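You operate a simulated robot arm through the tools that you are given. There is no shell and no other tool. Be economical: measure what you need, move in short steps, check, and stop when the job is done.

Carry out the task below with a simulated robot arm. There is one attempt and no reset: what you move stays moved.

JOB
Gauge the green pocket's depth and fit the shim block of that size.
Fine: park the gauge on its stand.

The check looks at the end state, three seconds after you hand in, the way a careful person would. Anything else that was tipped, shoved, dropped, spilled or broken makes it a failure.

ROBOT AND FRAMES
A 7-joint arm with a two-finger parallel gripper, fixed in place. Base frame: the origin is at the foot of the arm, x ahead of it, y to its left, z up. Readings come in mm, rad, newtons and seconds.
With the tool pointing down near the work surface it reaches from about 300 to 680 mm from the base axis. Its first joint turns from -1.152 to 1.152 rad. Payload 1.57 kg.
Tool frame: the origin (TCP) lies between the finger pads and is the grasp point; the fingertips stand 30 mm ahead of it; z points along the fingers, y is the line along which they close. The gripper opens to 110 mm. The fingers are 24 mm wide and 12 mm thick; the gripper's body (48 by 112 mm) begins 78 mm behind the TCP.
Orientation is that of the tool frame in the base frame, as a unit quaternion [w, x, y, z]. With the fingers straight down and closing along the base's y, the tool's x points along the base's -x, its y along +y and its z along -z.

CONTROLS
- The arm moves only by the tool servo_tool. Its argument "increments" is a list of rows, each a list of 7 numbers: the shift along the tool's x, y, z in mm, then the turn, a rotation vector about the tool's x, y, z in rad, then the finger opening in mm, from 0 to 110. In form: [[x, y, z, rx, ry, rz, claw], ...]. A call has 1 to 8 rows; each row is the pose to reach, as a shift and turn from the pose commanded when the call began, along the tool's axes at that moment. Rows are played at 5 a second. More than 50 mm and 0.15 rad between two rows, or a gripper value outside its range, and nothing of the call is played. A pose out of reach is approached as far as the arm can. The call stops where the force on the tool passes 40 N (or 10 N more than at its start, if that is more) or the arm is blocked; 0.2 s more then pass. Each finger travels about 108 mm/s and halts on what it meets, pressing with about 30 N; the grip force reading is that of the motor and also rises with nothing between the fingers. The clock runs only during rows and for 0.2 s after the last one: add rows that repeat a pose to give the fingers time. The reply holds the time, the measured pose of the TCP, the force on the tool along the base axes, the opening and the grip force, in the units named above and with some noise.
- Cameras (640 x 400 px; columns grow to the right, rows downward): "scene" is fixed at [170.5, -394.7, 1408.5]; the picture's right is [0.72, -0.70, 0.00], its down [-0.37, -0.38, -0.85] and it looks along [0.59, 0.61, -0.53] (base axes); focal length 310 px, centre (320, 200). "wrist" rides on the gripper at [70, 16, -141] in the tool frame; the picture's right is [-0.23, 0.97, 0.00], its down [-0.85, -0.20, -0.48] and it looks along [-0.47, -0.11, 0.88] (tool axes); focal length 222 px, centre (320, 200). There is no depth. A picture from a camera that has moved, and an enlarged one, comes with that camera's place and axes in the base frame and with its lens.
- snapshot(camera): a new picture of that camera. It takes no simulated time.
- close_up(camera, box): a new picture of the part [left, top, right, bottom] of that camera's present view, enlarged. It takes no simulated time.
- job_done(): hands the job in; it is judged then, once.

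Work in short steps. Places have to be worked out from the pictures, the camera data and where the tool is seen: move nearer, look again, correct. Check each grasp and each placing, and mend what went wrong. You have 120 turns and 64 pictures in all, those below and enlarged ones among them. Open the gripper and draw the arm clear of the work before you hand the job in, unless the task says otherwise; then end with one line.

The tools are called after "Call:" as name(argument=value, ...) on one line, values as JSON. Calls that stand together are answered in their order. servo_tool: Moves the arm, as the interface text tells. Its arguments: {"type":"object","properties":{"increments":{"type":"array"}},"required":["increments"]} The other tools are called the same way: snapshot (camera) takes a picture; close_up (camera, box) takes an enlarged picture of a part of a camera's view; job_done () hands the job in.

At the start:

```text
time_s: 0.0
tool_pos: [428.6, -18.9, 1244.4]
tool_rot: [0.0, -0.001, 1.0, -0.001]
force: [-0.5, -0.2, 0.1]
gripper_width: 110.0
finger_force: 0.2
```

scene: 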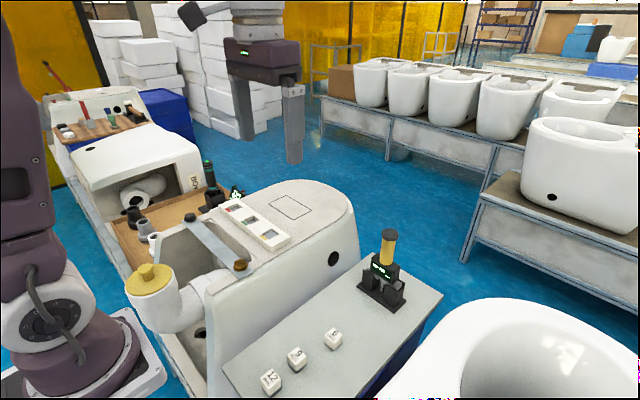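
wrist: 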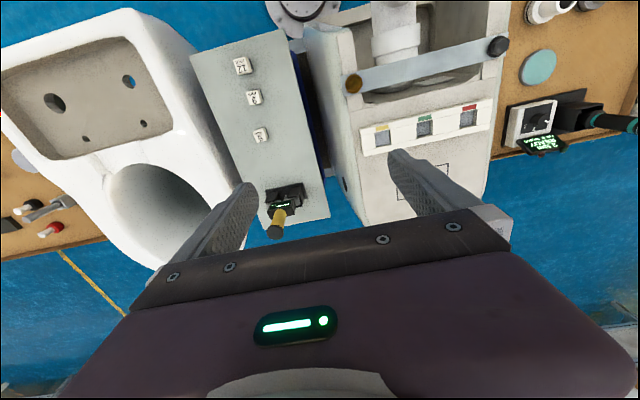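

The scene shows a strip with yellow, green and red pockets, three numbered blocks, and a gauge with a yellow handle on a stand. I'll enlarge these areas.

Call:
close_up(camera="scene", box=[340, 210, 440, 320])

Call:
close_up(camera="scene", box=[200, 180, 360, 280])

Call:
close_up(camera="wrist", box=[200, 40, 500, 240])

Call:
close_up(camera="scene", box=[240, 310, 360, 400])

```text
3.64 times, centred on (390, 265) of scene
camera zoom: at [170.5, -394.7, 1408.5], right [0.72, -0.7, 0.0], down [-0.37, -0.38, -0.85], along [0.59, 0.61, -0.53], focal length 1128 px, centre (66, -36)
```

zoom: 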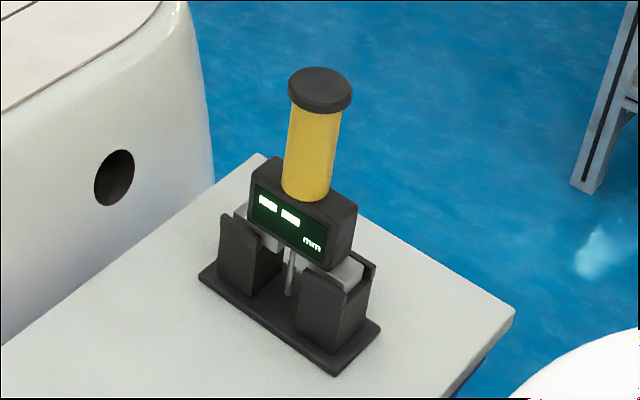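

```text
4.00 times, centred on (280, 230) of scene
camera zoom: at [170.5, -394.7, 1408.5], right [0.72, -0.7, 0.0], down [-0.37, -0.38, -0.85], along [0.59, 0.61, -0.53], focal length 1240 px, centre (480, 80)
```

zoom: 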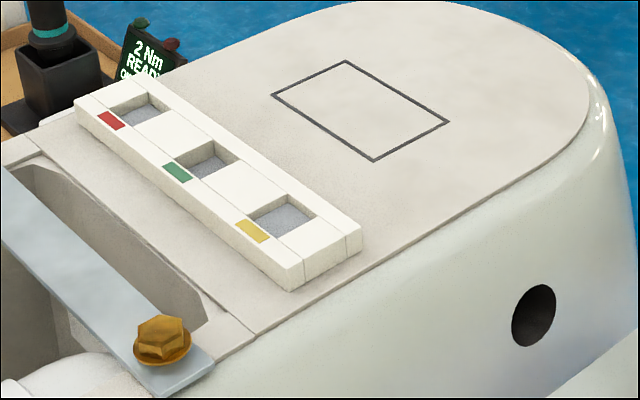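

```text
2.00 times, centred on (350, 140) of wrist
camera zoom: at [359.5, -3.4, 1386.3], right [0.23, 0.97, 0.0], down [0.85, -0.2, 0.48], along [0.47, -0.11, -0.88], focal length 444 px, centre (260, 320)
```

zoom: 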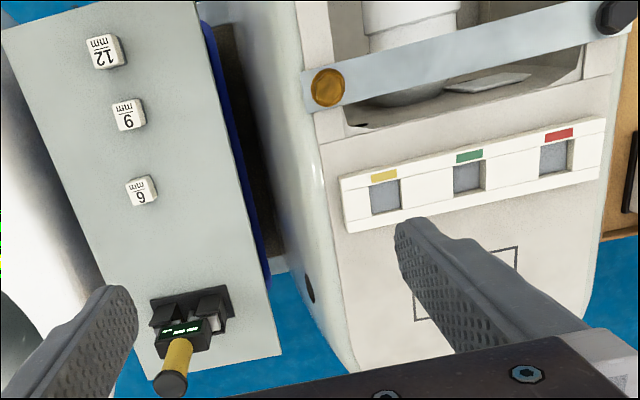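

```text
4.44 times, centred on (300, 355) of scene
camera zoom: at [170.5, -394.7, 1408.5], right [0.72, -0.7, 0.0], down [-0.37, -0.38, -0.85], along [0.59, 0.61, -0.53], focal length 1378 px, centre (409, -489)
```

zoom: 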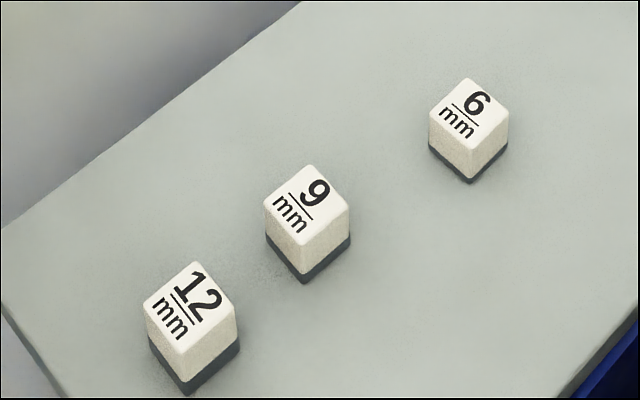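

The gauge is near (575, -150), with its top at about z 1055. The green pocket is near (488, 177, 949). I'll move partway toward the gauge for a better view.

Call:
servo_tool(increments=[[-30, -35, 0, 0, 0, 0, 110], [-60, -70, 10, 0, 0, 0, 110], [-90, -105, 20, 0, 0, 0, 110], [-110, -131, 30, 0, 0, 0, 110], [-110, -131, 30, 0, 0, 0, 110]])

Call:
snapshot(camera="wrist")

```text
time_s: 1.2
tool_pos: [537.9, -150.4, 1212.0]
tool_rot: [0.0, 0.0, 1.0, 0.0]
force: [-0.4, 0.6, 0.6]
gripper_width: 109.8
finger_force: 0.0
```

```text
57 pictures are left
camera wrist: at [468.6, -135.7, 1353.8], right [0.23, 0.97, 0.0], down [0.86, -0.2, 0.48], along [0.47, -0.11, -0.88], focal length 222 px, centre (320, 200)
```

wrist: 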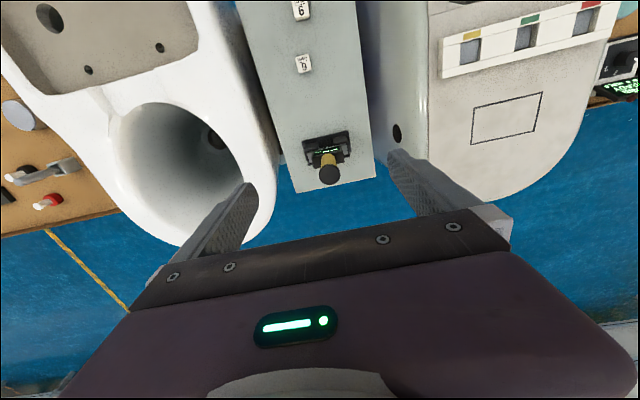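

The rays put the gauge axis near (600, -150), with its top around 1030 and the tray around 858. I'll descend with the TCP over that estimate and look again before the fingers straddle it.

Call:
servo_tool(increments=[[-30, 0, 40, 0, 0, 0, 110], [-60, 0, 80, 0, 0, 0, 110], [-60, 0, 110, 0, 0, 0, 110], [-60, 0, 110, 0, 0, 0, 110]])

Call:
snapshot(camera="wrist")

Call:
snapshot(camera="scene")

```text
time_s: 2.2
tool_pos: [600.0, -150.2, 1103.4]
tool_rot: [0.0, 0.001, 1.0, -0.001]
force: [-0.2, -0.1, 0.2]
gripper_width: 109.9
finger_force: 0.1
```

```text
56 pictures are left
camera wrist: at [531.2, -134.5, 1245.1], right [0.23, 0.97, 0.0], down [0.85, -0.2, 0.48], along [0.47, -0.11, -0.88], focal length 222 px, centre (320, 200)
```

wrist: 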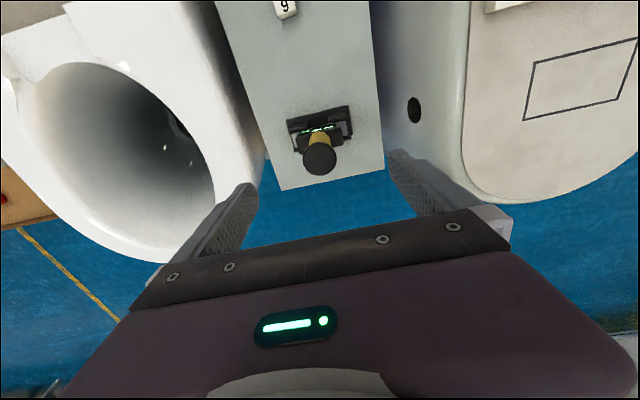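

```text
55 pictures are left
```

scene: 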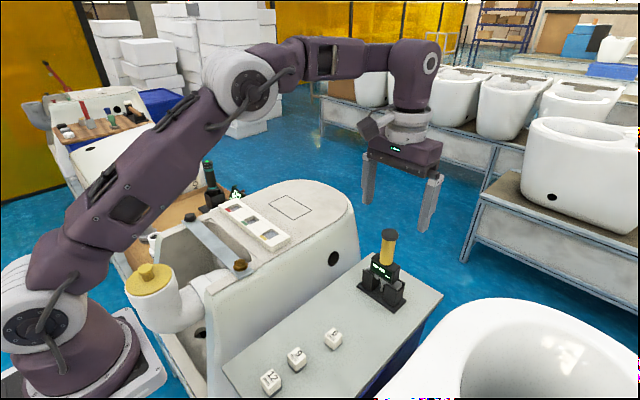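

Combined rays now put the gauge cap at (596, -149.5, 1040), with the handle bottom near 959 and its faces aligned with y. I'll descend with the fingers open so the TCP reaches about 998, then look before closing.

Call:
servo_tool(increments=[[4, 1, 30, 0, 0, 0, 110], [4, 1, 60, 0, 0, 0, 110], [4, 1, 85, 0, 0, 0, 110], [4, 1, 105, 0, 0, 0, 110], [4, 1, 105, 0, 0, 0, 110]])

Call:
snapshot(camera="wrist")

Call:
close_up(camera="scene", box=[330, 180, 450, 320])

```text
time_s: 3.4
tool_pos: [596.3, -148.2, 998.8]
tool_rot: [0.001, 0.0, 1.0, 0.0]
force: [-0.6, -0.2, -0.6]
gripper_width: 109.7
finger_force: 0.0
```

```text
54 pictures are left
camera wrist: at [527.0, -133.0, 1140.9], right [0.23, 0.97, 0.0], down [0.85, -0.2, 0.48], along [0.47, -0.11, -0.88], focal length 222 px, centre (320, 200)
```

wrist: 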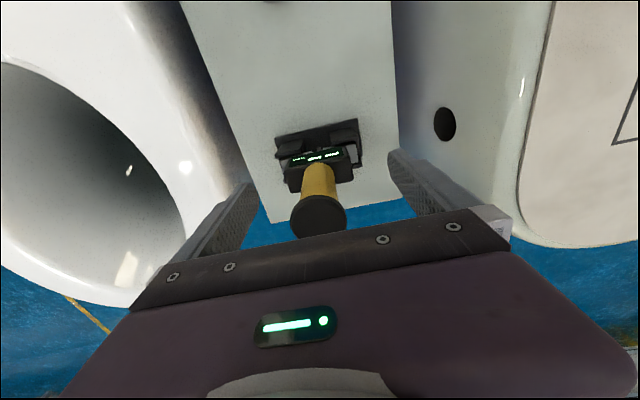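

```text
2.86 times, centred on (390, 250) of scene
camera zoom: at [170.5, -394.7, 1408.5], right [0.72, -0.7, 0.0], down [-0.37, -0.38, -0.85], along [0.59, 0.61, -0.53], focal length 886 px, centre (120, 57)
```

zoom: 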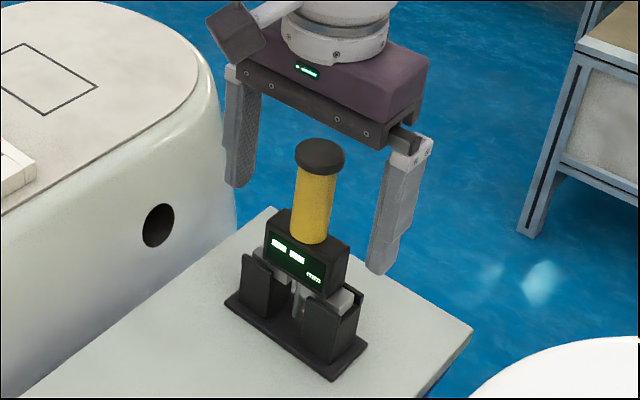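

The handle sits between the fingers and is well centred. I'll close on it.

Call:
servo_tool(increments=[[0, 0, 0, 0, 0, 0, 60], [0, 0, 0, 0, 0, 0, 40], [0, 0, 0, 0, 0, 0, 20], [0, 0, 0, 0, 0, 0, 10], [0, 0, 0, 0, 0, 0, 10]])

Call:
snapshot(camera="wrist")

Call:
close_up(camera="scene", box=[330, 180, 450, 320])

```text
time_s: 4.6
tool_pos: [595.9, -150.1, 999.2]
tool_rot: [0.001, 0.0, 1.0, -0.001]
force: [-0.1, -2.4, 2.4]
gripper_width: 33.3
finger_force: 29.6
```

```text
52 pictures are left
camera wrist: at [527.0, -133.1, 1141.3], right [0.23, 0.97, 0.0], down [0.85, -0.2, 0.48], along [0.47, -0.11, -0.88], focal length 222 px, centre (320, 200)
```

wrist: 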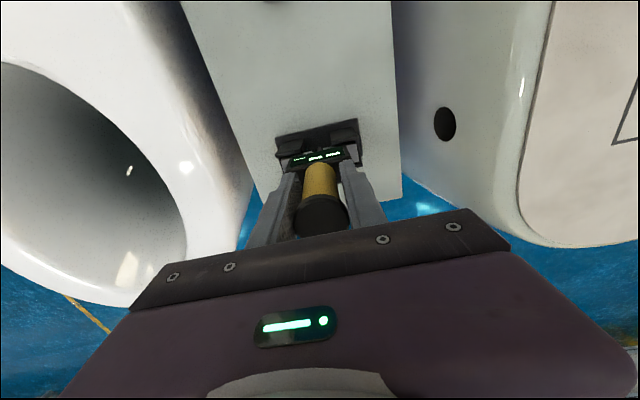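

```text
2.86 times, centred on (390, 250) of scene
camera zoom: at [170.4, -394.8, 1408.5], right [0.72, -0.7, 0.0], down [-0.37, -0.38, -0.85], along [0.59, 0.61, -0.53], focal length 886 px, centre (120, 57)
```

zoom: 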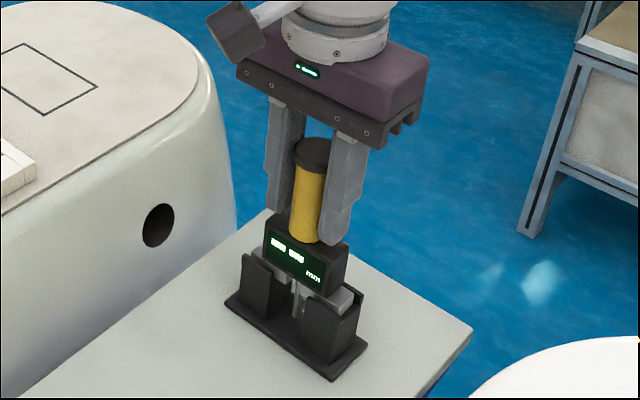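

The opening stopped at 33.3 mm, so the gauge is gripped at its cap or upper handle. I'll lift it straight up and check that the stand stays put.

Call:
servo_tool(increments=[[0, 0, -10, 0, 0, 0, 10], [0, 0, -25, 0, 0, 0, 10], [0, 0, -45, 0, 0, 0, 10], [0, 0, -70, 0, 0, 0, 10], [0, 0, -100, 0, 0, 0, 10], [0, 0, -100, 0, 0, 0, 10]])

Call:
close_up(camera="scene", box=[330, 150, 470, 320])

Call:
close_up(camera="wrist", box=[220, 60, 420, 240])

```text
time_s: 6.0
tool_pos: [595.1, -149.5, 1099.9]
tool_rot: [0.0, 0.0, 1.0, 0.0]
force: [-0.6, -0.2, -2.7]
gripper_width: 33.3
finger_force: 29.9
```

```text
2.35 times, centred on (400, 235) of scene
camera zoom: at [170.5, -394.7, 1408.5], right [0.72, -0.7, 0.0], down [-0.37, -0.38, -0.85], along [0.59, 0.61, -0.53], focal length 730 px, centre (132, 118)
```

zoom: 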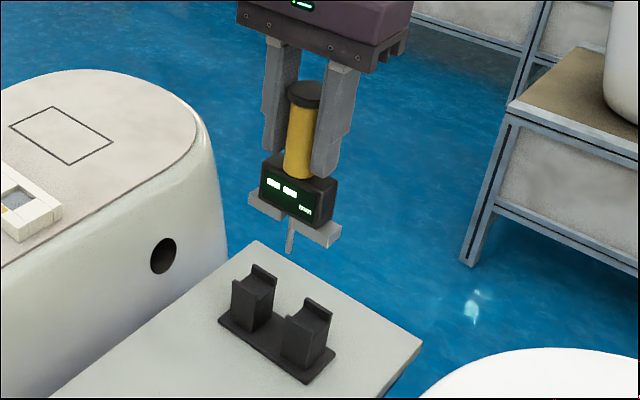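

```text
2.22 times, centred on (320, 150) of wrist
camera zoom: at [525.2, -134.2, 1242.2], right [0.23, 0.97, 0.0], down [0.86, -0.2, 0.48], along [0.47, -0.11, -0.88], focal length 494 px, centre (320, 311)
```

zoom: 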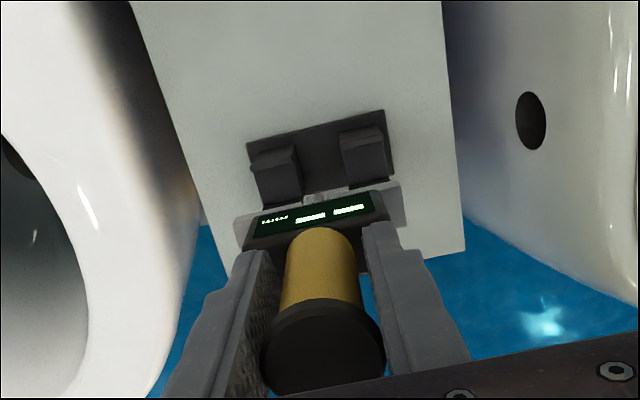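

The gauge is held, and the plunger tip is about 122 mm below the TCP. I'll raise it a bit more and carry it toward the strip, stopping short to look.

Call:
servo_tool(increments=[[10, 20, -30, 0, 0, 0, 10], [30, 60, -40, 0, 0, 0, 10], [50, 100, -40, 0, 0, 0, 10], [70, 140, -40, 0, 0, 0, 10], [90, 180, -40, 0, 0, 0, 10], [105, 220, -40, 0, 0, 0, 10], [115, 260, -40, 0, 0, 0, 10], [115, 290, -40, 0, 0, 0, 10]])

Call:
snapshot(camera="wrist")

Call:
snapshot(camera="scene")

```text
time_s: 7.8
tool_pos: [479.6, 141.1, 1139.6]
tool_rot: [0.0, 0.001, 1.0, 0.0]
force: [-0.7, 0.6, -3.3]
gripper_width: 33.2
finger_force: 30.4
```

```text
48 pictures are left
camera wrist: at [410.4, 156.4, 1282.1], right [0.23, 0.97, 0.0], down [0.85, -0.2, 0.48], along [0.47, -0.11, -0.88], focal length 222 px, centre (320, 200)
```

wrist: 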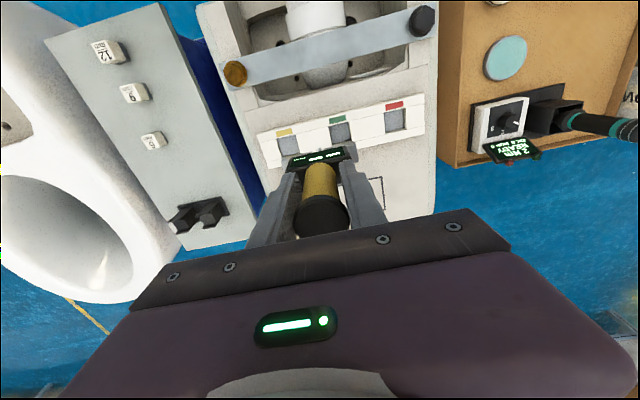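

```text
47 pictures are left
```

scene: 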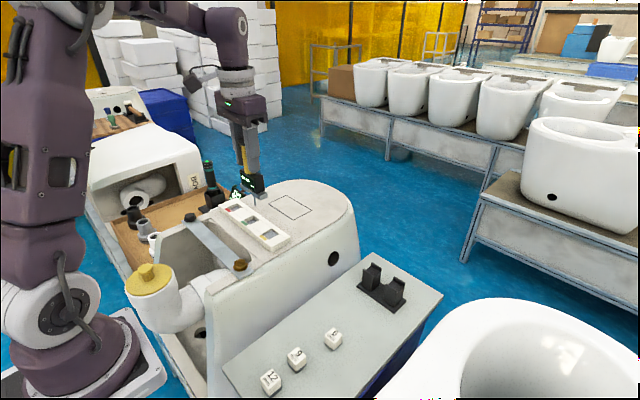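

The three pockets line up along y with about 77 mm spacing, and green is at about (486, 169, ~952). I'll move over it and lower to just above the strip.

Call:
servo_tool(increments=[[-6, 28, 0, 0, 0, 0, 10], [-6, 28, 20, 0, 0, 0, 10], [-6, 28, 42, 0, 0, 0, 10], [-6, 28, 42, 0, 0, 0, 10]])

Call:
close_up(camera="scene", box=[190, 130, 330, 260])

Call:
close_up(camera="wrist", box=[220, 60, 420, 240])

```text
time_s: 8.8
tool_pos: [485.4, 170.0, 1096.6]
tool_rot: [0.001, 0.0, 1.0, 0.0]
force: [0.1, -0.2, -2.2]
gripper_width: 33.3
finger_force: 30.0
```

```text
3.08 times, centred on (260, 195) of scene
camera zoom: at [170.5, -394.7, 1408.5], right [0.72, -0.7, 0.0], down [-0.37, -0.38, -0.85], along [0.59, 0.61, -0.53], focal length 954 px, centre (505, 215)
```

zoom: 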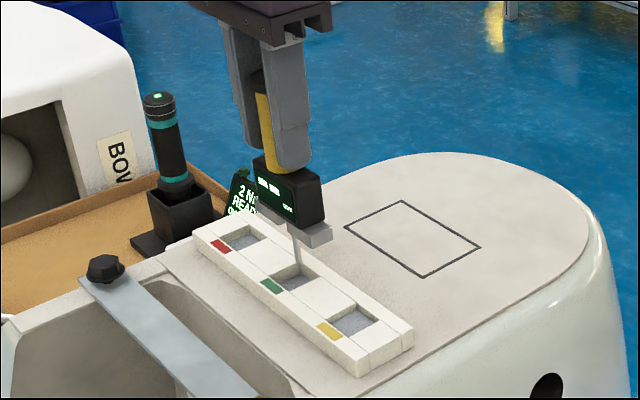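

```text
2.22 times, centred on (320, 150) of wrist
camera zoom: at [416.4, 184.4, 1238.6], right [0.23, 0.97, 0.0], down [0.86, -0.2, 0.48], along [0.47, -0.11, -0.88], focal length 494 px, centre (320, 311)
```

zoom: 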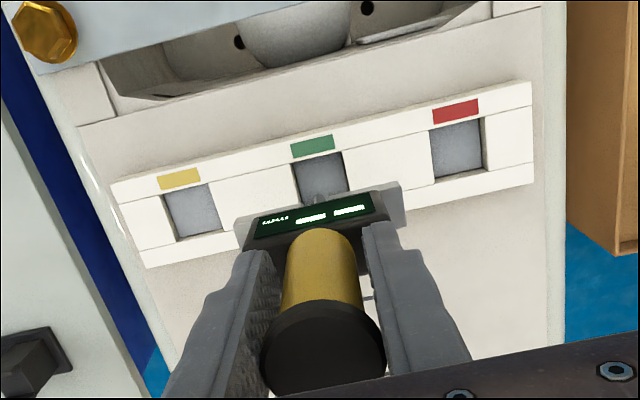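

The two views don't quite agree on the strip's height, so I'll enlarge both views around the plunger tip before touching down.

Call:
close_up(camera="scene", box=[230, 190, 290, 230])

Call:
close_up(camera="wrist", box=[290, 110, 370, 170])

```text
10.00 times, centred on (260, 210) of scene
camera zoom: at [170.5, -394.7, 1408.5], right [0.72, -0.7, 0.0], down [-0.37, -0.38, -0.85], along [0.59, 0.61, -0.53], focal length 3101 px, centre (920, 100)
```

zoom: 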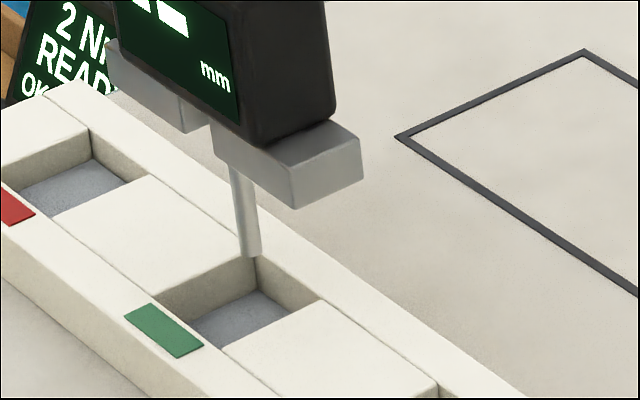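

```text
6.67 times, centred on (330, 140) of wrist
camera zoom: at [416.4, 184.4, 1238.6], right [0.23, 0.97, 0.0], down [0.86, -0.2, 0.48], along [0.47, -0.11, -0.88], focal length 1481 px, centre (253, 600)
```

zoom: 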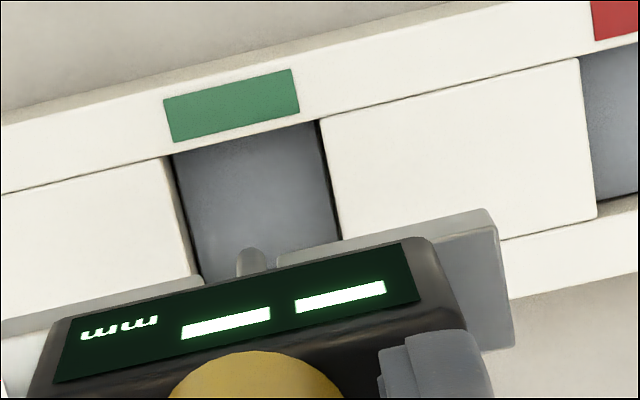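

Both rays now intersect cleanly. The green pocket is centred at (482, 169, 962) and the plunger tip is at about (487, 168, 973). I'll shift 5.5 mm toward the arm and lower so the plunger enters while the shoulders stay clear.

Call:
servo_tool(increments=[[5.5, 1, 0, 0, 0, 0, 10], [5.5, 1, 0, 0, 0, 0, 10], [5.5, 1, 8, 0, 0, 0, 10], [5.5, 1, 14, 0, 0, 0, 10], [5.5, 1, 20, 0, 0, 0, 10], [5.5, 1, 26, 0, 0, 0, 10], [5.5, 1, 30, 0, 0, 0, 10], [5.5, 1, 30, 0, 0, 0, 10]])

Call:
close_up(camera="scene", box=[230, 190, 290, 230])

```text
time_s: 10.6
tool_pos: [481.0, 171.3, 1066.9]
tool_rot: [0.0, 0.0, 1.0, 0.0]
force: [-0.7, 0.2, -2.6]
gripper_width: 33.3
finger_force: 30.1
```

```text
10.00 times, centred on (260, 210) of scene
camera zoom: at [170.5, -394.7, 1408.5], right [0.72, -0.7, 0.0], down [-0.37, -0.38, -0.85], along [0.59, 0.61, -0.53], focal length 3101 px, centre (920, 100)
```

zoom: 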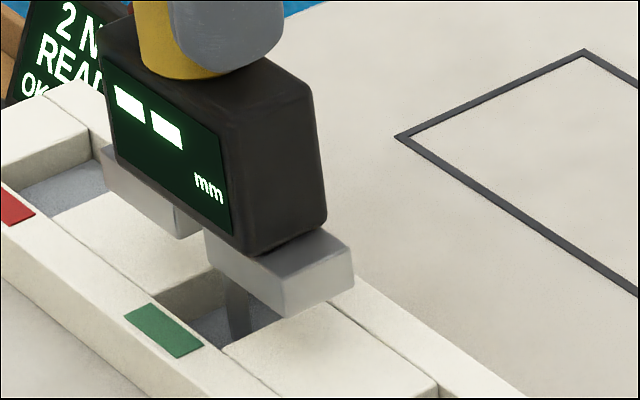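

The plunger is inside the pocket. I'll lower in small steps and watch the force.

Call:
servo_tool(increments=[[0, 0, 2, 0, 0, 0, 10], [0, 0, 4, 0, 0, 0, 10], [0, 0, 6, 0, 0, 0, 10], [0, 0, 6, 0, 0, 0, 10]])

Call:
close_up(camera="scene", box=[230, 190, 290, 230])

```text
time_s: 11.6
tool_pos: [482.2, 172.4, 1061.3]
tool_rot: [0.0, 0.001, 1.0, 0.0]
force: [0.6, -0.5, -2.4]
gripper_width: 33.2
finger_force: 30.9
```

```text
10.00 times, centred on (260, 210) of scene
camera zoom: at [170.5, -394.7, 1408.5], right [0.72, -0.7, 0.0], down [-0.37, -0.38, -0.85], along [0.59, 0.61, -0.53], focal length 3101 px, centre (920, 100)
```

zoom: 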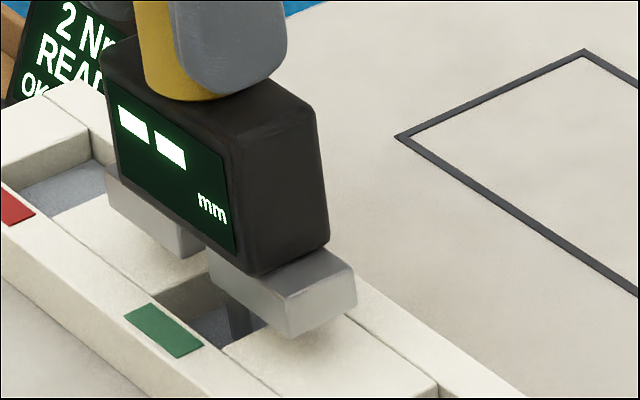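

There's still a small gap and no contact force. I'll continue in 1 mm steps.

Call:
servo_tool(increments=[[0, 0, 1, 0, 0, 0, 10], [0, 0, 2, 0, 0, 0, 10], [0, 0, 3, 0, 0, 0, 10], [0, 0, 4, 0, 0, 0, 10], [0, 0, 4, 0, 0, 0, 10]])

Call:
close_up(camera="scene", box=[230, 190, 290, 230])

```text
time_s: 12.8
tool_pos: [479.5, 170.6, 1057.8]
tool_rot: [0.0, 0.001, 1.0, 0.0]
force: [0.3, -0.5, -2.5]
gripper_width: 33.3
finger_force: 30.0
```

```text
10.00 times, centred on (260, 210) of scene
camera zoom: at [170.5, -394.7, 1408.5], right [0.72, -0.7, 0.0], down [-0.37, -0.38, -0.85], along [0.59, 0.61, -0.53], focal length 3101 px, centre (920, 100)
```

zoom: 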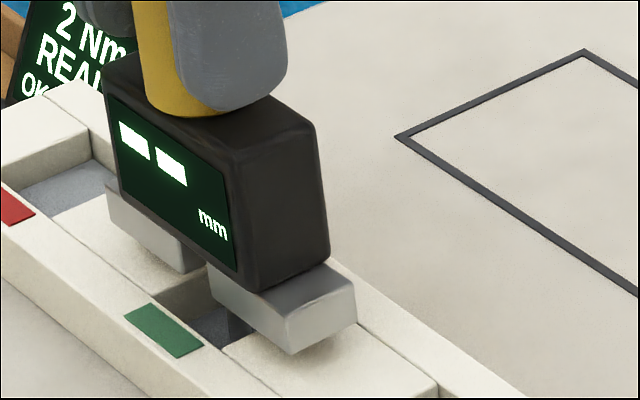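

A small gap and its shadow are still visible, so I'll keep going.

Call:
servo_tool(increments=[[0, 0, 1, 0, 0, 0, 10], [0, 0, 2, 0, 0, 0, 10], [0, 0, 3, 0, 0, 0, 10], [0, 0, 3, 0, 0, 0, 10]])

Call:
close_up(camera="scene", box=[230, 190, 290, 230])

```text
time_s: 13.8
tool_pos: [480.5, 169.8, 1054.6]
tool_rot: [0.0, 0.0, 1.0, 0.0]
force: [-0.7, -0.5, -2.7]
gripper_width: 33.3
finger_force: 30.3
```

```text
10.00 times, centred on (260, 210) of scene
camera zoom: at [170.5, -394.7, 1408.5], right [0.72, -0.7, 0.0], down [-0.37, -0.38, -0.85], along [0.59, 0.61, -0.53], focal length 3101 px, centre (920, 100)
```

zoom: 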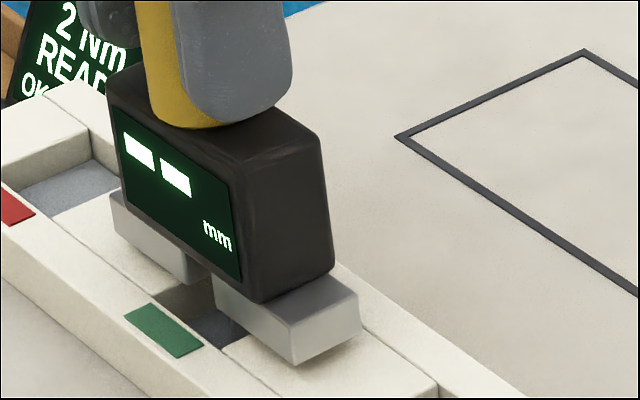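

It's nearly touching. I'll lower another 2–3 mm in finer steps.

Call:
servo_tool(increments=[[0, 0, 0.7, 0, 0, 0, 10], [0, 0, 1.4, 0, 0, 0, 10], [0, 0, 2.1, 0, 0, 0, 10], [0, 0, 2.8, 0, 0, 0, 10], [0, 0, 2.8, 0, 0, 0, 10]])

Call:
close_up(camera="scene", box=[230, 190, 290, 230])

```text
time_s: 15.0
tool_pos: [481.6, 170.2, 1050.4]
tool_rot: [0.0, 0.0, 1.0, 0.0]
force: [0.0, 0.5, -2.4]
gripper_width: 33.4
finger_force: 29.9
```

```text
10.00 times, centred on (260, 210) of scene
camera zoom: at [170.5, -394.7, 1408.5], right [0.72, -0.7, 0.0], down [-0.37, -0.38, -0.85], along [0.59, 0.61, -0.53], focal length 3101 px, centre (920, 100)
```

zoom: 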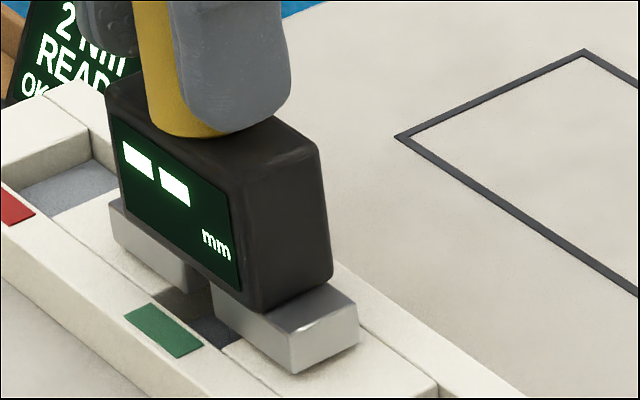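

There's still no contact force, so I'll continue 2 mm.

Call:
servo_tool(increments=[[0, 0, 0.5, 0, 0, 0, 10], [0, 0, 1, 0, 0, 0, 10], [0, 0, 1.5, 0, 0, 0, 10], [0, 0, 2, 0, 0, 0, 10], [0, 0, 2, 0, 0, 0, 10]])

Call:
close_up(camera="scene", box=[230, 190, 290, 230])

```text
time_s: 16.2
tool_pos: [480.6, 170.1, 1050.1]
tool_rot: [0.0, -0.001, 1.0, -0.001]
force: [0.4, 0.3, -2.9]
gripper_width: 33.3
finger_force: 30.0
```

```text
10.00 times, centred on (260, 210) of scene
camera zoom: at [170.5, -394.7, 1408.5], right [0.72, -0.7, 0.0], down [-0.37, -0.38, -0.85], along [0.59, 0.61, -0.53], focal length 3101 px, centre (920, 100)
```

zoom: 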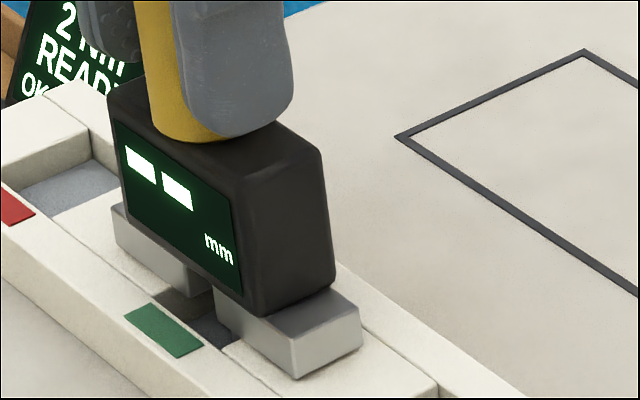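

The feet look about to touch. I'll go another 2 mm.

Call:
servo_tool(increments=[[0, 0, 0.5, 0, 0, 0, 10], [0, 0, 1, 0, 0, 0, 10], [0, 0, 1.5, 0, 0, 0, 10], [0, 0, 2, 0, 0, 0, 10], [0, 0, 2, 0, 0, 0, 10]])

Call:
close_up(camera="scene", box=[230, 190, 290, 230])

```text
time_s: 17.4
tool_pos: [480.2, 170.9, 1047.8]
tool_rot: [0.001, 0.0, 1.0, 0.0]
force: [2.6, -6.7, 20.9]
gripper_width: 33.7
finger_force: 31.0
```

```text
10.00 times, centred on (260, 210) of scene
camera zoom: at [170.2, -395.1, 1408.4], right [0.72, -0.7, 0.0], down [-0.37, -0.38, -0.85], along [0.59, 0.61, -0.53], focal length 3101 px, centre (920, 100)
```

zoom: 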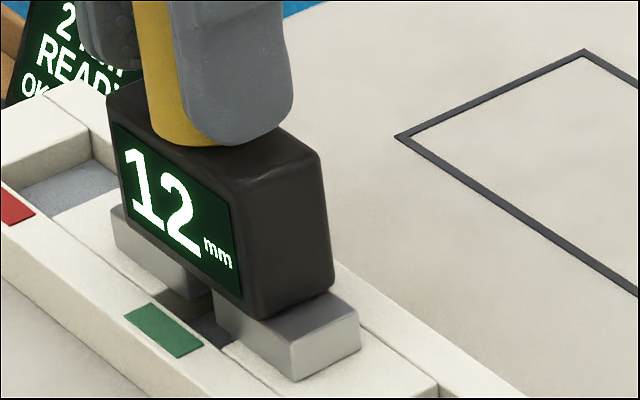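

The display reads 12 mm in firm contact (about 21 N), so the 12 mm block is needed. I'll lift out and start carrying the gauge back along the exact reverse path.

Call:
servo_tool(increments=[[0, 0, -4, 0, 0, 0, 10], [0, 0, -20, 0, 0, 0, 10], [0, 0, -50, 0, 0, 0, 10], [0, 0, -92, 0, 0, 0, 10], [-5, -40, -92, 0, 0, 0, 10], [-20, -80, -92, 0, 0, 0, 10], [-40, -120, -92, 0, 0, 0, 10], [-60, -160, -92, 0, 0, 0, 10]])

Call:
servo_tool(increments=[[-20, -40, 0, 0, 0, 0, 10], [-35, -80, 0, 0, 0, 0, 10], [-50, -120, 0, 0, 0, 0, 10], [-54.5, -159, 0, 0, 0, 0, 10], [-54.5, -159, 20, 0, 0, 0, 10], [-54.5, -159, 40, 0, 0, 0, 10], [-54.5, -159, 60, 0, 0, 0, 10], [-54.5, -159, 60, 0, 0, 0, 10]])

Call:
close_up(camera="scene", box=[340, 180, 440, 320])

Call:
close_up(camera="wrist", box=[220, 60, 420, 240])

```text
time_s: 19.2
tool_pos: [540.7, 8.4, 1138.7]
tool_rot: [0.0, -0.001, 1.0, -0.001]
force: [0.1, -1.0, -3.0]
gripper_width: 33.3
finger_force: 30.0
```

```text
time_s: 21.0
tool_pos: [595.3, -149.5, 1078.1]
tool_rot: [0.001, 0.0, 1.0, -0.001]
force: [0.2, 0.7, -2.8]
gripper_width: 33.3
finger_force: 30.6
```

```text
2.86 times, centred on (390, 250) of scene
camera zoom: at [170.5, -394.7, 1408.5], right [0.72, -0.7, 0.0], down [-0.37, -0.38, -0.85], along [0.59, 0.61, -0.53], focal length 886 px, centre (120, 57)
```

zoom: 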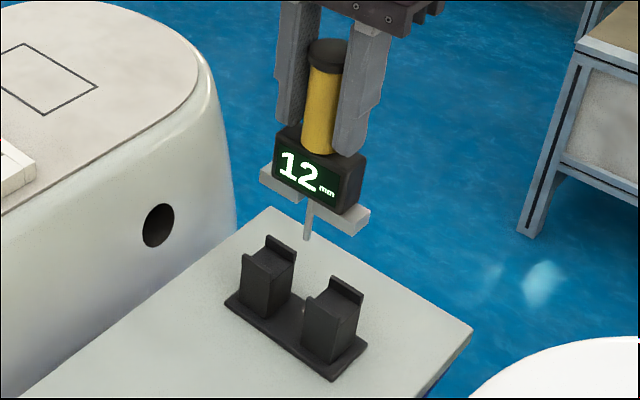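

```text
2.22 times, centred on (320, 150) of wrist
camera zoom: at [525.6, -134.2, 1220.7], right [0.23, 0.97, 0.0], down [0.85, -0.2, 0.48], along [0.47, -0.11, -0.88], focal length 494 px, centre (320, 311)
```

zoom: 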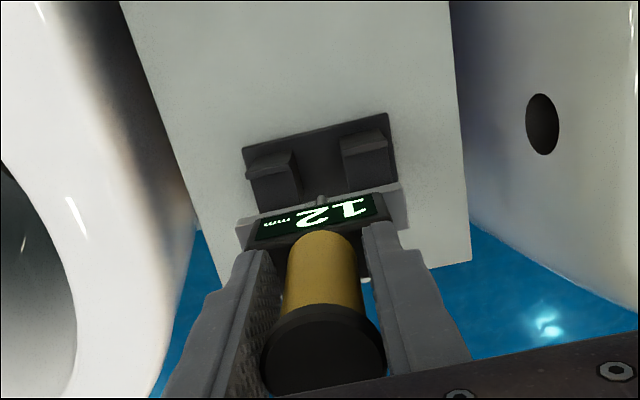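

The gauge still displays 12 and sits over the cradle. I'll lower 68 mm of the remaining 80 mm, then check the alignment.

Call:
servo_tool(increments=[[0, 0, 15, 0, 0, 0, 10], [0, 0, 30, 0, 0, 0, 10], [0, 0, 45, 0, 0, 0, 10], [0, 0, 58, 0, 0, 0, 10], [0, 0, 68, 0, 0, 0, 10], [0, 0, 68, 0, 0, 0, 10]])

Call:
close_up(camera="scene", box=[360, 240, 420, 310])

```text
time_s: 22.4
tool_pos: [594.4, -148.8, 1010.6]
tool_rot: [-0.001, -0.001, 1.0, 0.0]
force: [0.5, -0.2, -3.6]
gripper_width: 33.3
finger_force: 30.0
```

```text
5.71 times, centred on (390, 275) of scene
camera zoom: at [170.5, -394.7, 1408.5], right [0.72, -0.7, 0.0], down [-0.37, -0.38, -0.85], along [0.59, 0.61, -0.53], focal length 1772 px, centre (-80, -229)
```

zoom: 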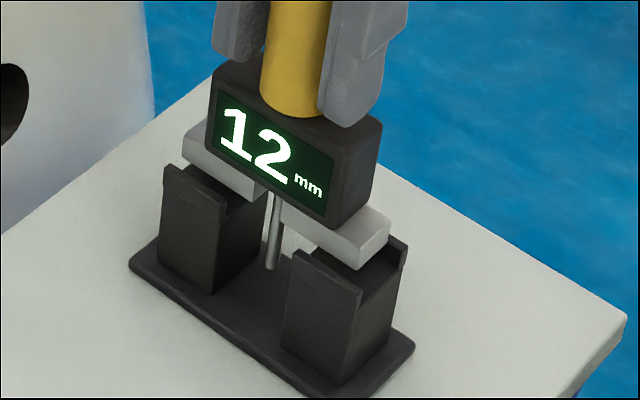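

The feet sit between the cradle lips. I'll lower the last 12 mm slowly.

Call:
servo_tool(increments=[[0, 0, 4, 0, 0, 0, 10], [0, 0, 7, 0, 0, 0, 10], [0, 0, 9, 0, 0, 0, 10], [0, 0, 10.5, 0, 0, 0, 10], [0, 0, 11.5, 0, 0, 0, 10], [0, 0, 12, 0, 0, 0, 10], [0, 0, 12, 0, 0, 0, 10]])

Call:
close_up(camera="scene", box=[360, 240, 420, 310])

```text
time_s: 24.0
tool_pos: [595.0, -148.8, 999.8]
tool_rot: [0.0, 0.001, 1.0, 0.0]
force: [-0.1, 0.4, -3.2]
gripper_width: 33.3
finger_force: 30.4
```

```text
5.71 times, centred on (390, 275) of scene
camera zoom: at [170.5, -394.7, 1408.5], right [0.72, -0.7, 0.0], down [-0.37, -0.38, -0.85], along [0.59, 0.61, -0.53], focal length 1772 px, centre (-80, -229)
```

zoom: 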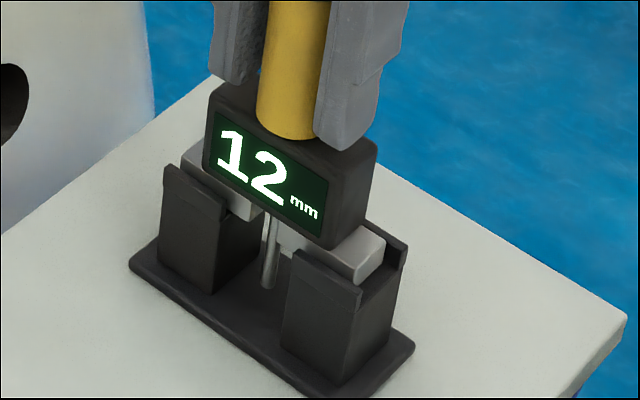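

The gauge isn't quite seated, having slipped slightly in the grip during gauging. I'll lower in small steps until the force rises.

Call:
servo_tool(increments=[[0, 0, 0.5, 0, 0, 0, 10], [0, 0, 1, 0, 0, 0, 10], [0, 0, 1.5, 0, 0, 0, 10], [0, 0, 1.5, 0, 0, 0, 10]])

Call:
close_up(camera="scene", box=[360, 240, 420, 310])

```text
time_s: 25.0
tool_pos: [594.5, -149.3, 997.2]
tool_rot: [0.0, 0.0, 1.0, 0.0]
force: [0.5, -0.2, -4.4]
gripper_width: 33.5
finger_force: 29.8
```

```text
5.71 times, centred on (390, 275) of scene
camera zoom: at [170.5, -394.7, 1408.5], right [0.72, -0.7, 0.0], down [-0.37, -0.38, -0.85], along [0.59, 0.61, -0.53], focal length 1772 px, centre (-80, -229)
```

zoom: 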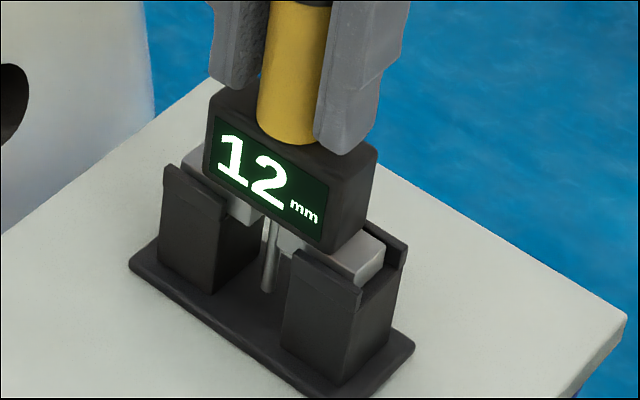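

It's close to seated. I'll continue another 1.5 mm with force monitoring.

Call:
servo_tool(increments=[[0, 0, 0.5, 0, 0, 0, 10], [0, 0, 1, 0, 0, 0, 10], [0, 0, 1.5, 0, 0, 0, 10], [0, 0, 1.5, 0, 0, 0, 10]])

Call:
close_up(camera="scene", box=[340, 210, 440, 320])

```text
time_s: 26.0
tool_pos: [594.2, -149.5, 998.8]
tool_rot: [0.001, 0.0, 1.0, 0.0]
force: [0.7, 0.3, 21.3]
gripper_width: 33.4
finger_force: 29.8
```

```text
3.64 times, centred on (390, 265) of scene
camera zoom: at [170.1, -394.6, 1408.6], right [0.72, -0.7, 0.0], down [-0.37, -0.38, -0.85], along [0.59, 0.61, -0.53], focal length 1128 px, centre (66, -36)
```

zoom: 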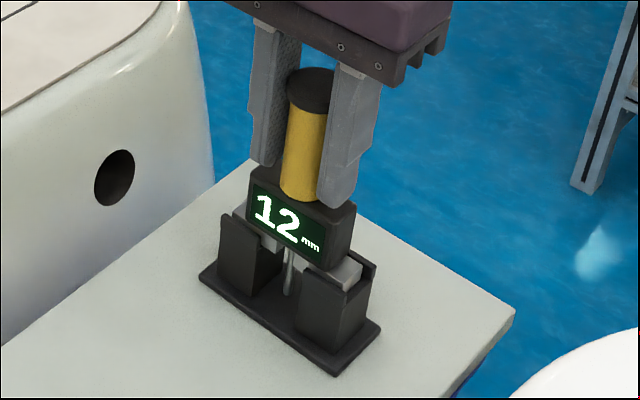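

The force rose to 21 N and the picture matches the original parked pose, so the gauge is seated. I'll ease off 0.7 mm, open and check.

Call:
servo_tool(increments=[[0, 0, -0.7, 0, 0, 0, 10], [0, 0, -0.7, 0, 0, 0, 45], [0, 0, -0.7, 0, 0, 0, 80], [0, 0, -0.7, 0, 0, 0, 110], [0, 0, -0.7, 0, 0, 0, 110]])

Call:
servo_tool(increments=[[0, 0, -30, 0, 0, 0, 110], [0, 0, -70, 0, 0, 0, 110], [0, 0, -110, 0, 0, 0, 110], [0, 0, -110, 0, 0, 0, 110]])

Call:
close_up(camera="scene", box=[340, 210, 440, 320])

Call:
close_up(camera="wrist", box=[200, 0, 440, 200])

```text
time_s: 27.2
tool_pos: [594.0, -149.2, 996.2]
tool_rot: [0.0, 0.001, 1.0, 0.0]
force: [0.3, 0.1, 0.6]
gripper_width: 109.8
finger_force: 0.0
```

```text
time_s: 28.2
tool_pos: [594.1, -148.8, 1108.5]
tool_rot: [0.0, -0.001, 1.0, 0.0]
force: [-0.2, -0.4, -0.3]
gripper_width: 109.8
finger_force: 0.1
```

```text
3.64 times, centred on (390, 265) of scene
camera zoom: at [170.5, -394.7, 1408.5], right [0.72, -0.7, 0.0], down [-0.37, -0.38, -0.85], along [0.59, 0.61, -0.53], focal length 1128 px, centre (66, -36)
```

zoom: 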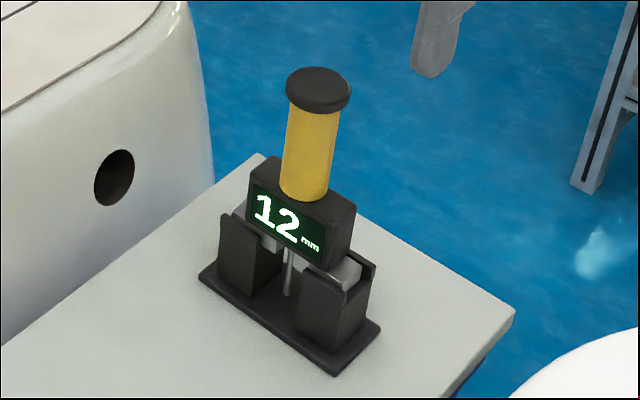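

```text
2.00 times, centred on (320, 100) of wrist
camera zoom: at [524.8, -133.3, 1250.1], right [0.23, 0.97, 0.0], down [0.86, -0.2, 0.48], along [0.47, -0.11, -0.88], focal length 444 px, centre (320, 400)
```

zoom: 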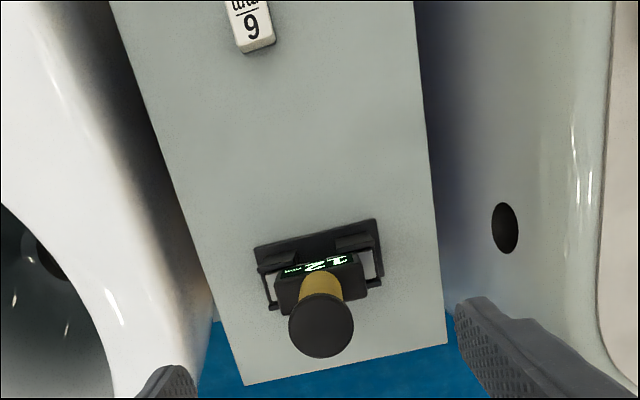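

The gauge is parked exactly as it was. The 12 mm block's top is around (304, -142, 895), so I'll move back over the tray toward it.

Call:
servo_tool(increments=[[45, 1, 0, 0, 0, 0, 110], [90, 2, 0, 0, 0, 0, 110], [135, 3, 0, 0, 0, 0, 110], [180, 4, 0, 0, 0, 0, 110], [225, 5, 0, 0, 0, 0, 110], [260, 6, 0, 0, 0, 0, 110], [285, 7, 0, 0, 0, 0, 110], [285, 7, 0, 0, 0, 0, 110]])

Call:
snapshot(camera="wrist")

Call:
snapshot(camera="scene")

```text
time_s: 30.0
tool_pos: [311.0, -142.9, 1107.5]
tool_rot: [0.0, 0.0, 1.0, 0.0]
force: [0.0, -0.3, -0.7]
gripper_width: 110.1
finger_force: 0.1
```

```text
27 pictures are left
camera wrist: at [240.9, -127.3, 1249.1], right [0.23, 0.97, 0.0], down [0.85, -0.2, 0.48], along [0.47, -0.11, -0.88], focal length 222 px, centre (320, 200)
```

wrist: 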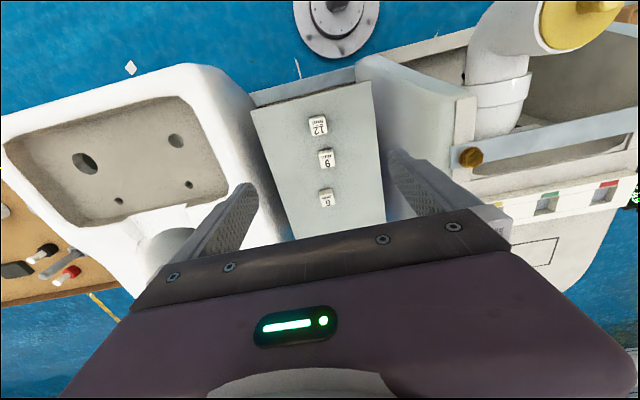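

```text
26 pictures are left
```

scene: 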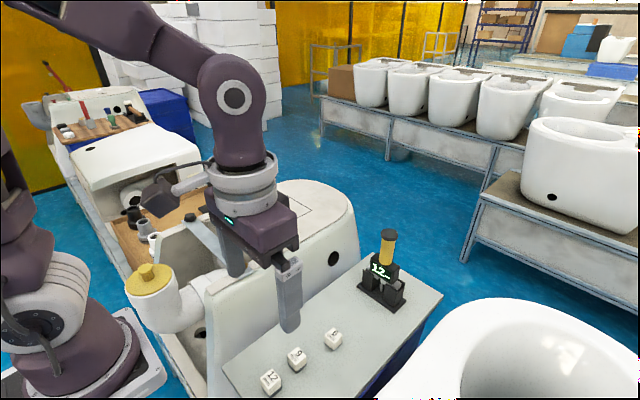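

The 12 block's top is at about (304, -145, 895). I'll enlarge it to see its yaw.

Call:
close_up(camera="wrist", box=[285, 95, 365, 145])

```text
8.00 times, centred on (325, 120) of wrist
camera zoom: at [240.9, -127.3, 1249.1], right [0.23, 0.97, 0.0], down [0.85, -0.2, 0.48], along [0.47, -0.11, -0.88], focal length 1777 px, centre (280, 840)
```

zoom: 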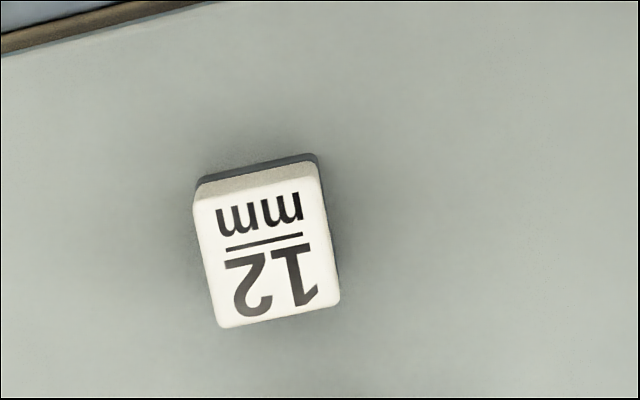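

The block is about 24.5 mm square, aligned with the axes and centred at (304.6, -144.4). I'll descend partway with a 70 mm opening and check heights from the scene camera.

Call:
servo_tool(increments=[[6, -1.8, 40, 0, 0, 0, 70], [6, -1.8, 80, 0, 0, 0, 70], [6, -1.8, 120, 0, 0, 0, 70], [6, -1.8, 150, 0, 0, 0, 70], [6, -1.8, 172, 0, 0, 0, 70], [6, -1.8, 172, 0, 0, 0, 70]])

Call:
close_up(camera="scene", box=[220, 320, 320, 400])

Call:
snapshot(camera="wrist")

```text
time_s: 31.4
tool_pos: [302.4, -142.5, 935.8]
tool_rot: [0.0, 0.0, 1.0, 0.0]
force: [0.5, -0.3, 0.1]
gripper_width: 70.1
finger_force: 0.0
```

```text
5.00 times, centred on (270, 360) of scene
camera zoom: at [170.5, -394.7, 1408.5], right [0.72, -0.7, 0.0], down [-0.37, -0.38, -0.85], along [0.59, 0.61, -0.53], focal length 1550 px, centre (570, -600)
```

zoom: 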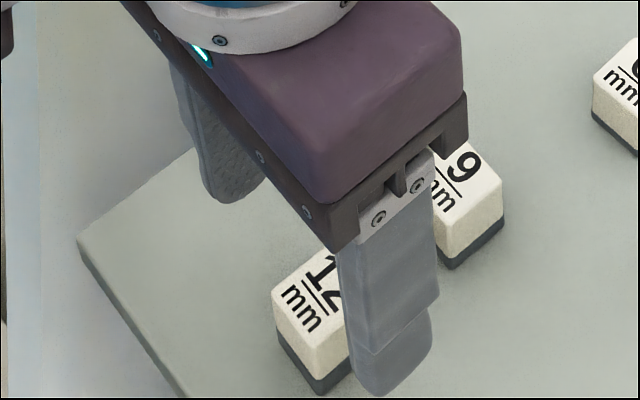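

```text
23 pictures are left
camera wrist: at [233.6, -127.5, 1077.2], right [0.23, 0.97, 0.0], down [0.86, -0.2, 0.48], along [0.47, -0.11, -0.88], focal length 222 px, centre (320, 200)
```

wrist: 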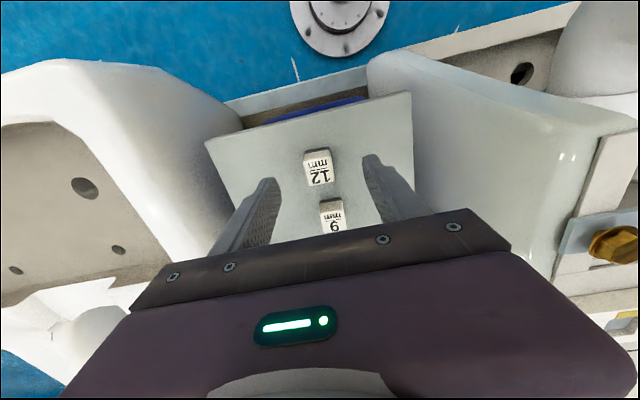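

The fingers straddle the block in y, with its top near z 890 and its base near 862. I'll lower to TCP 909, with tips about 15 mm above the tray, and look before closing.

Call:
servo_tool(increments=[[-1, -1, 10, 0, 0, 0, 70], [-1, -1, 20, 0, 0, 0, 70], [-1, -1, 26.5, 0, 0, 0, 60], [-1, -1, 26.5, 0, 0, 0, 50], [-1, -1, 26.5, 0, 0, 0, 50]])

Call:
close_up(camera="wrist", box=[240, 100, 400, 250])

Call:
close_up(camera="scene", box=[230, 340, 310, 400])

```text
time_s: 32.6
tool_pos: [304.4, -143.9, 909.0]
tool_rot: [0.0, 0.0, 1.0, 0.0]
force: [-1.0, -0.8, 0.0]
gripper_width: 50.3
finger_force: 0.2
```

```text
2.67 times, centred on (320, 175) of wrist
camera zoom: at [235.6, -129.1, 1050.7], right [0.23, 0.97, 0.0], down [0.85, -0.2, 0.48], along [0.47, -0.11, -0.88], focal length 592 px, centre (320, 267)
```

zoom: 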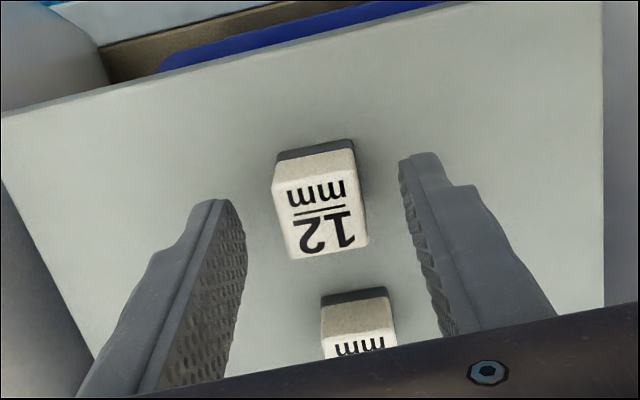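

```text
6.67 times, centred on (270, 370) of scene
camera zoom: at [170.5, -394.7, 1408.5], right [0.72, -0.7, 0.0], down [-0.37, -0.38, -0.85], along [0.59, 0.61, -0.53], focal length 2067 px, centre (653, -933)
```

zoom: 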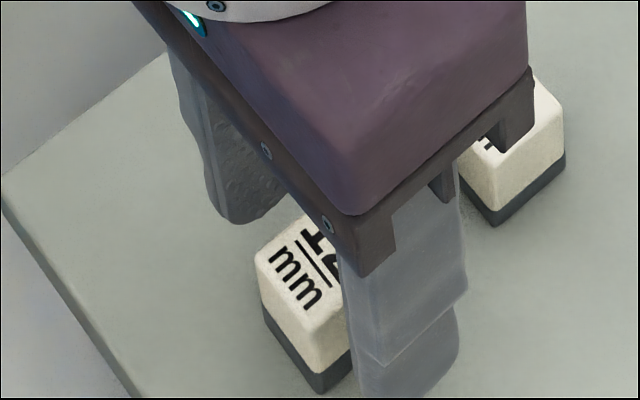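

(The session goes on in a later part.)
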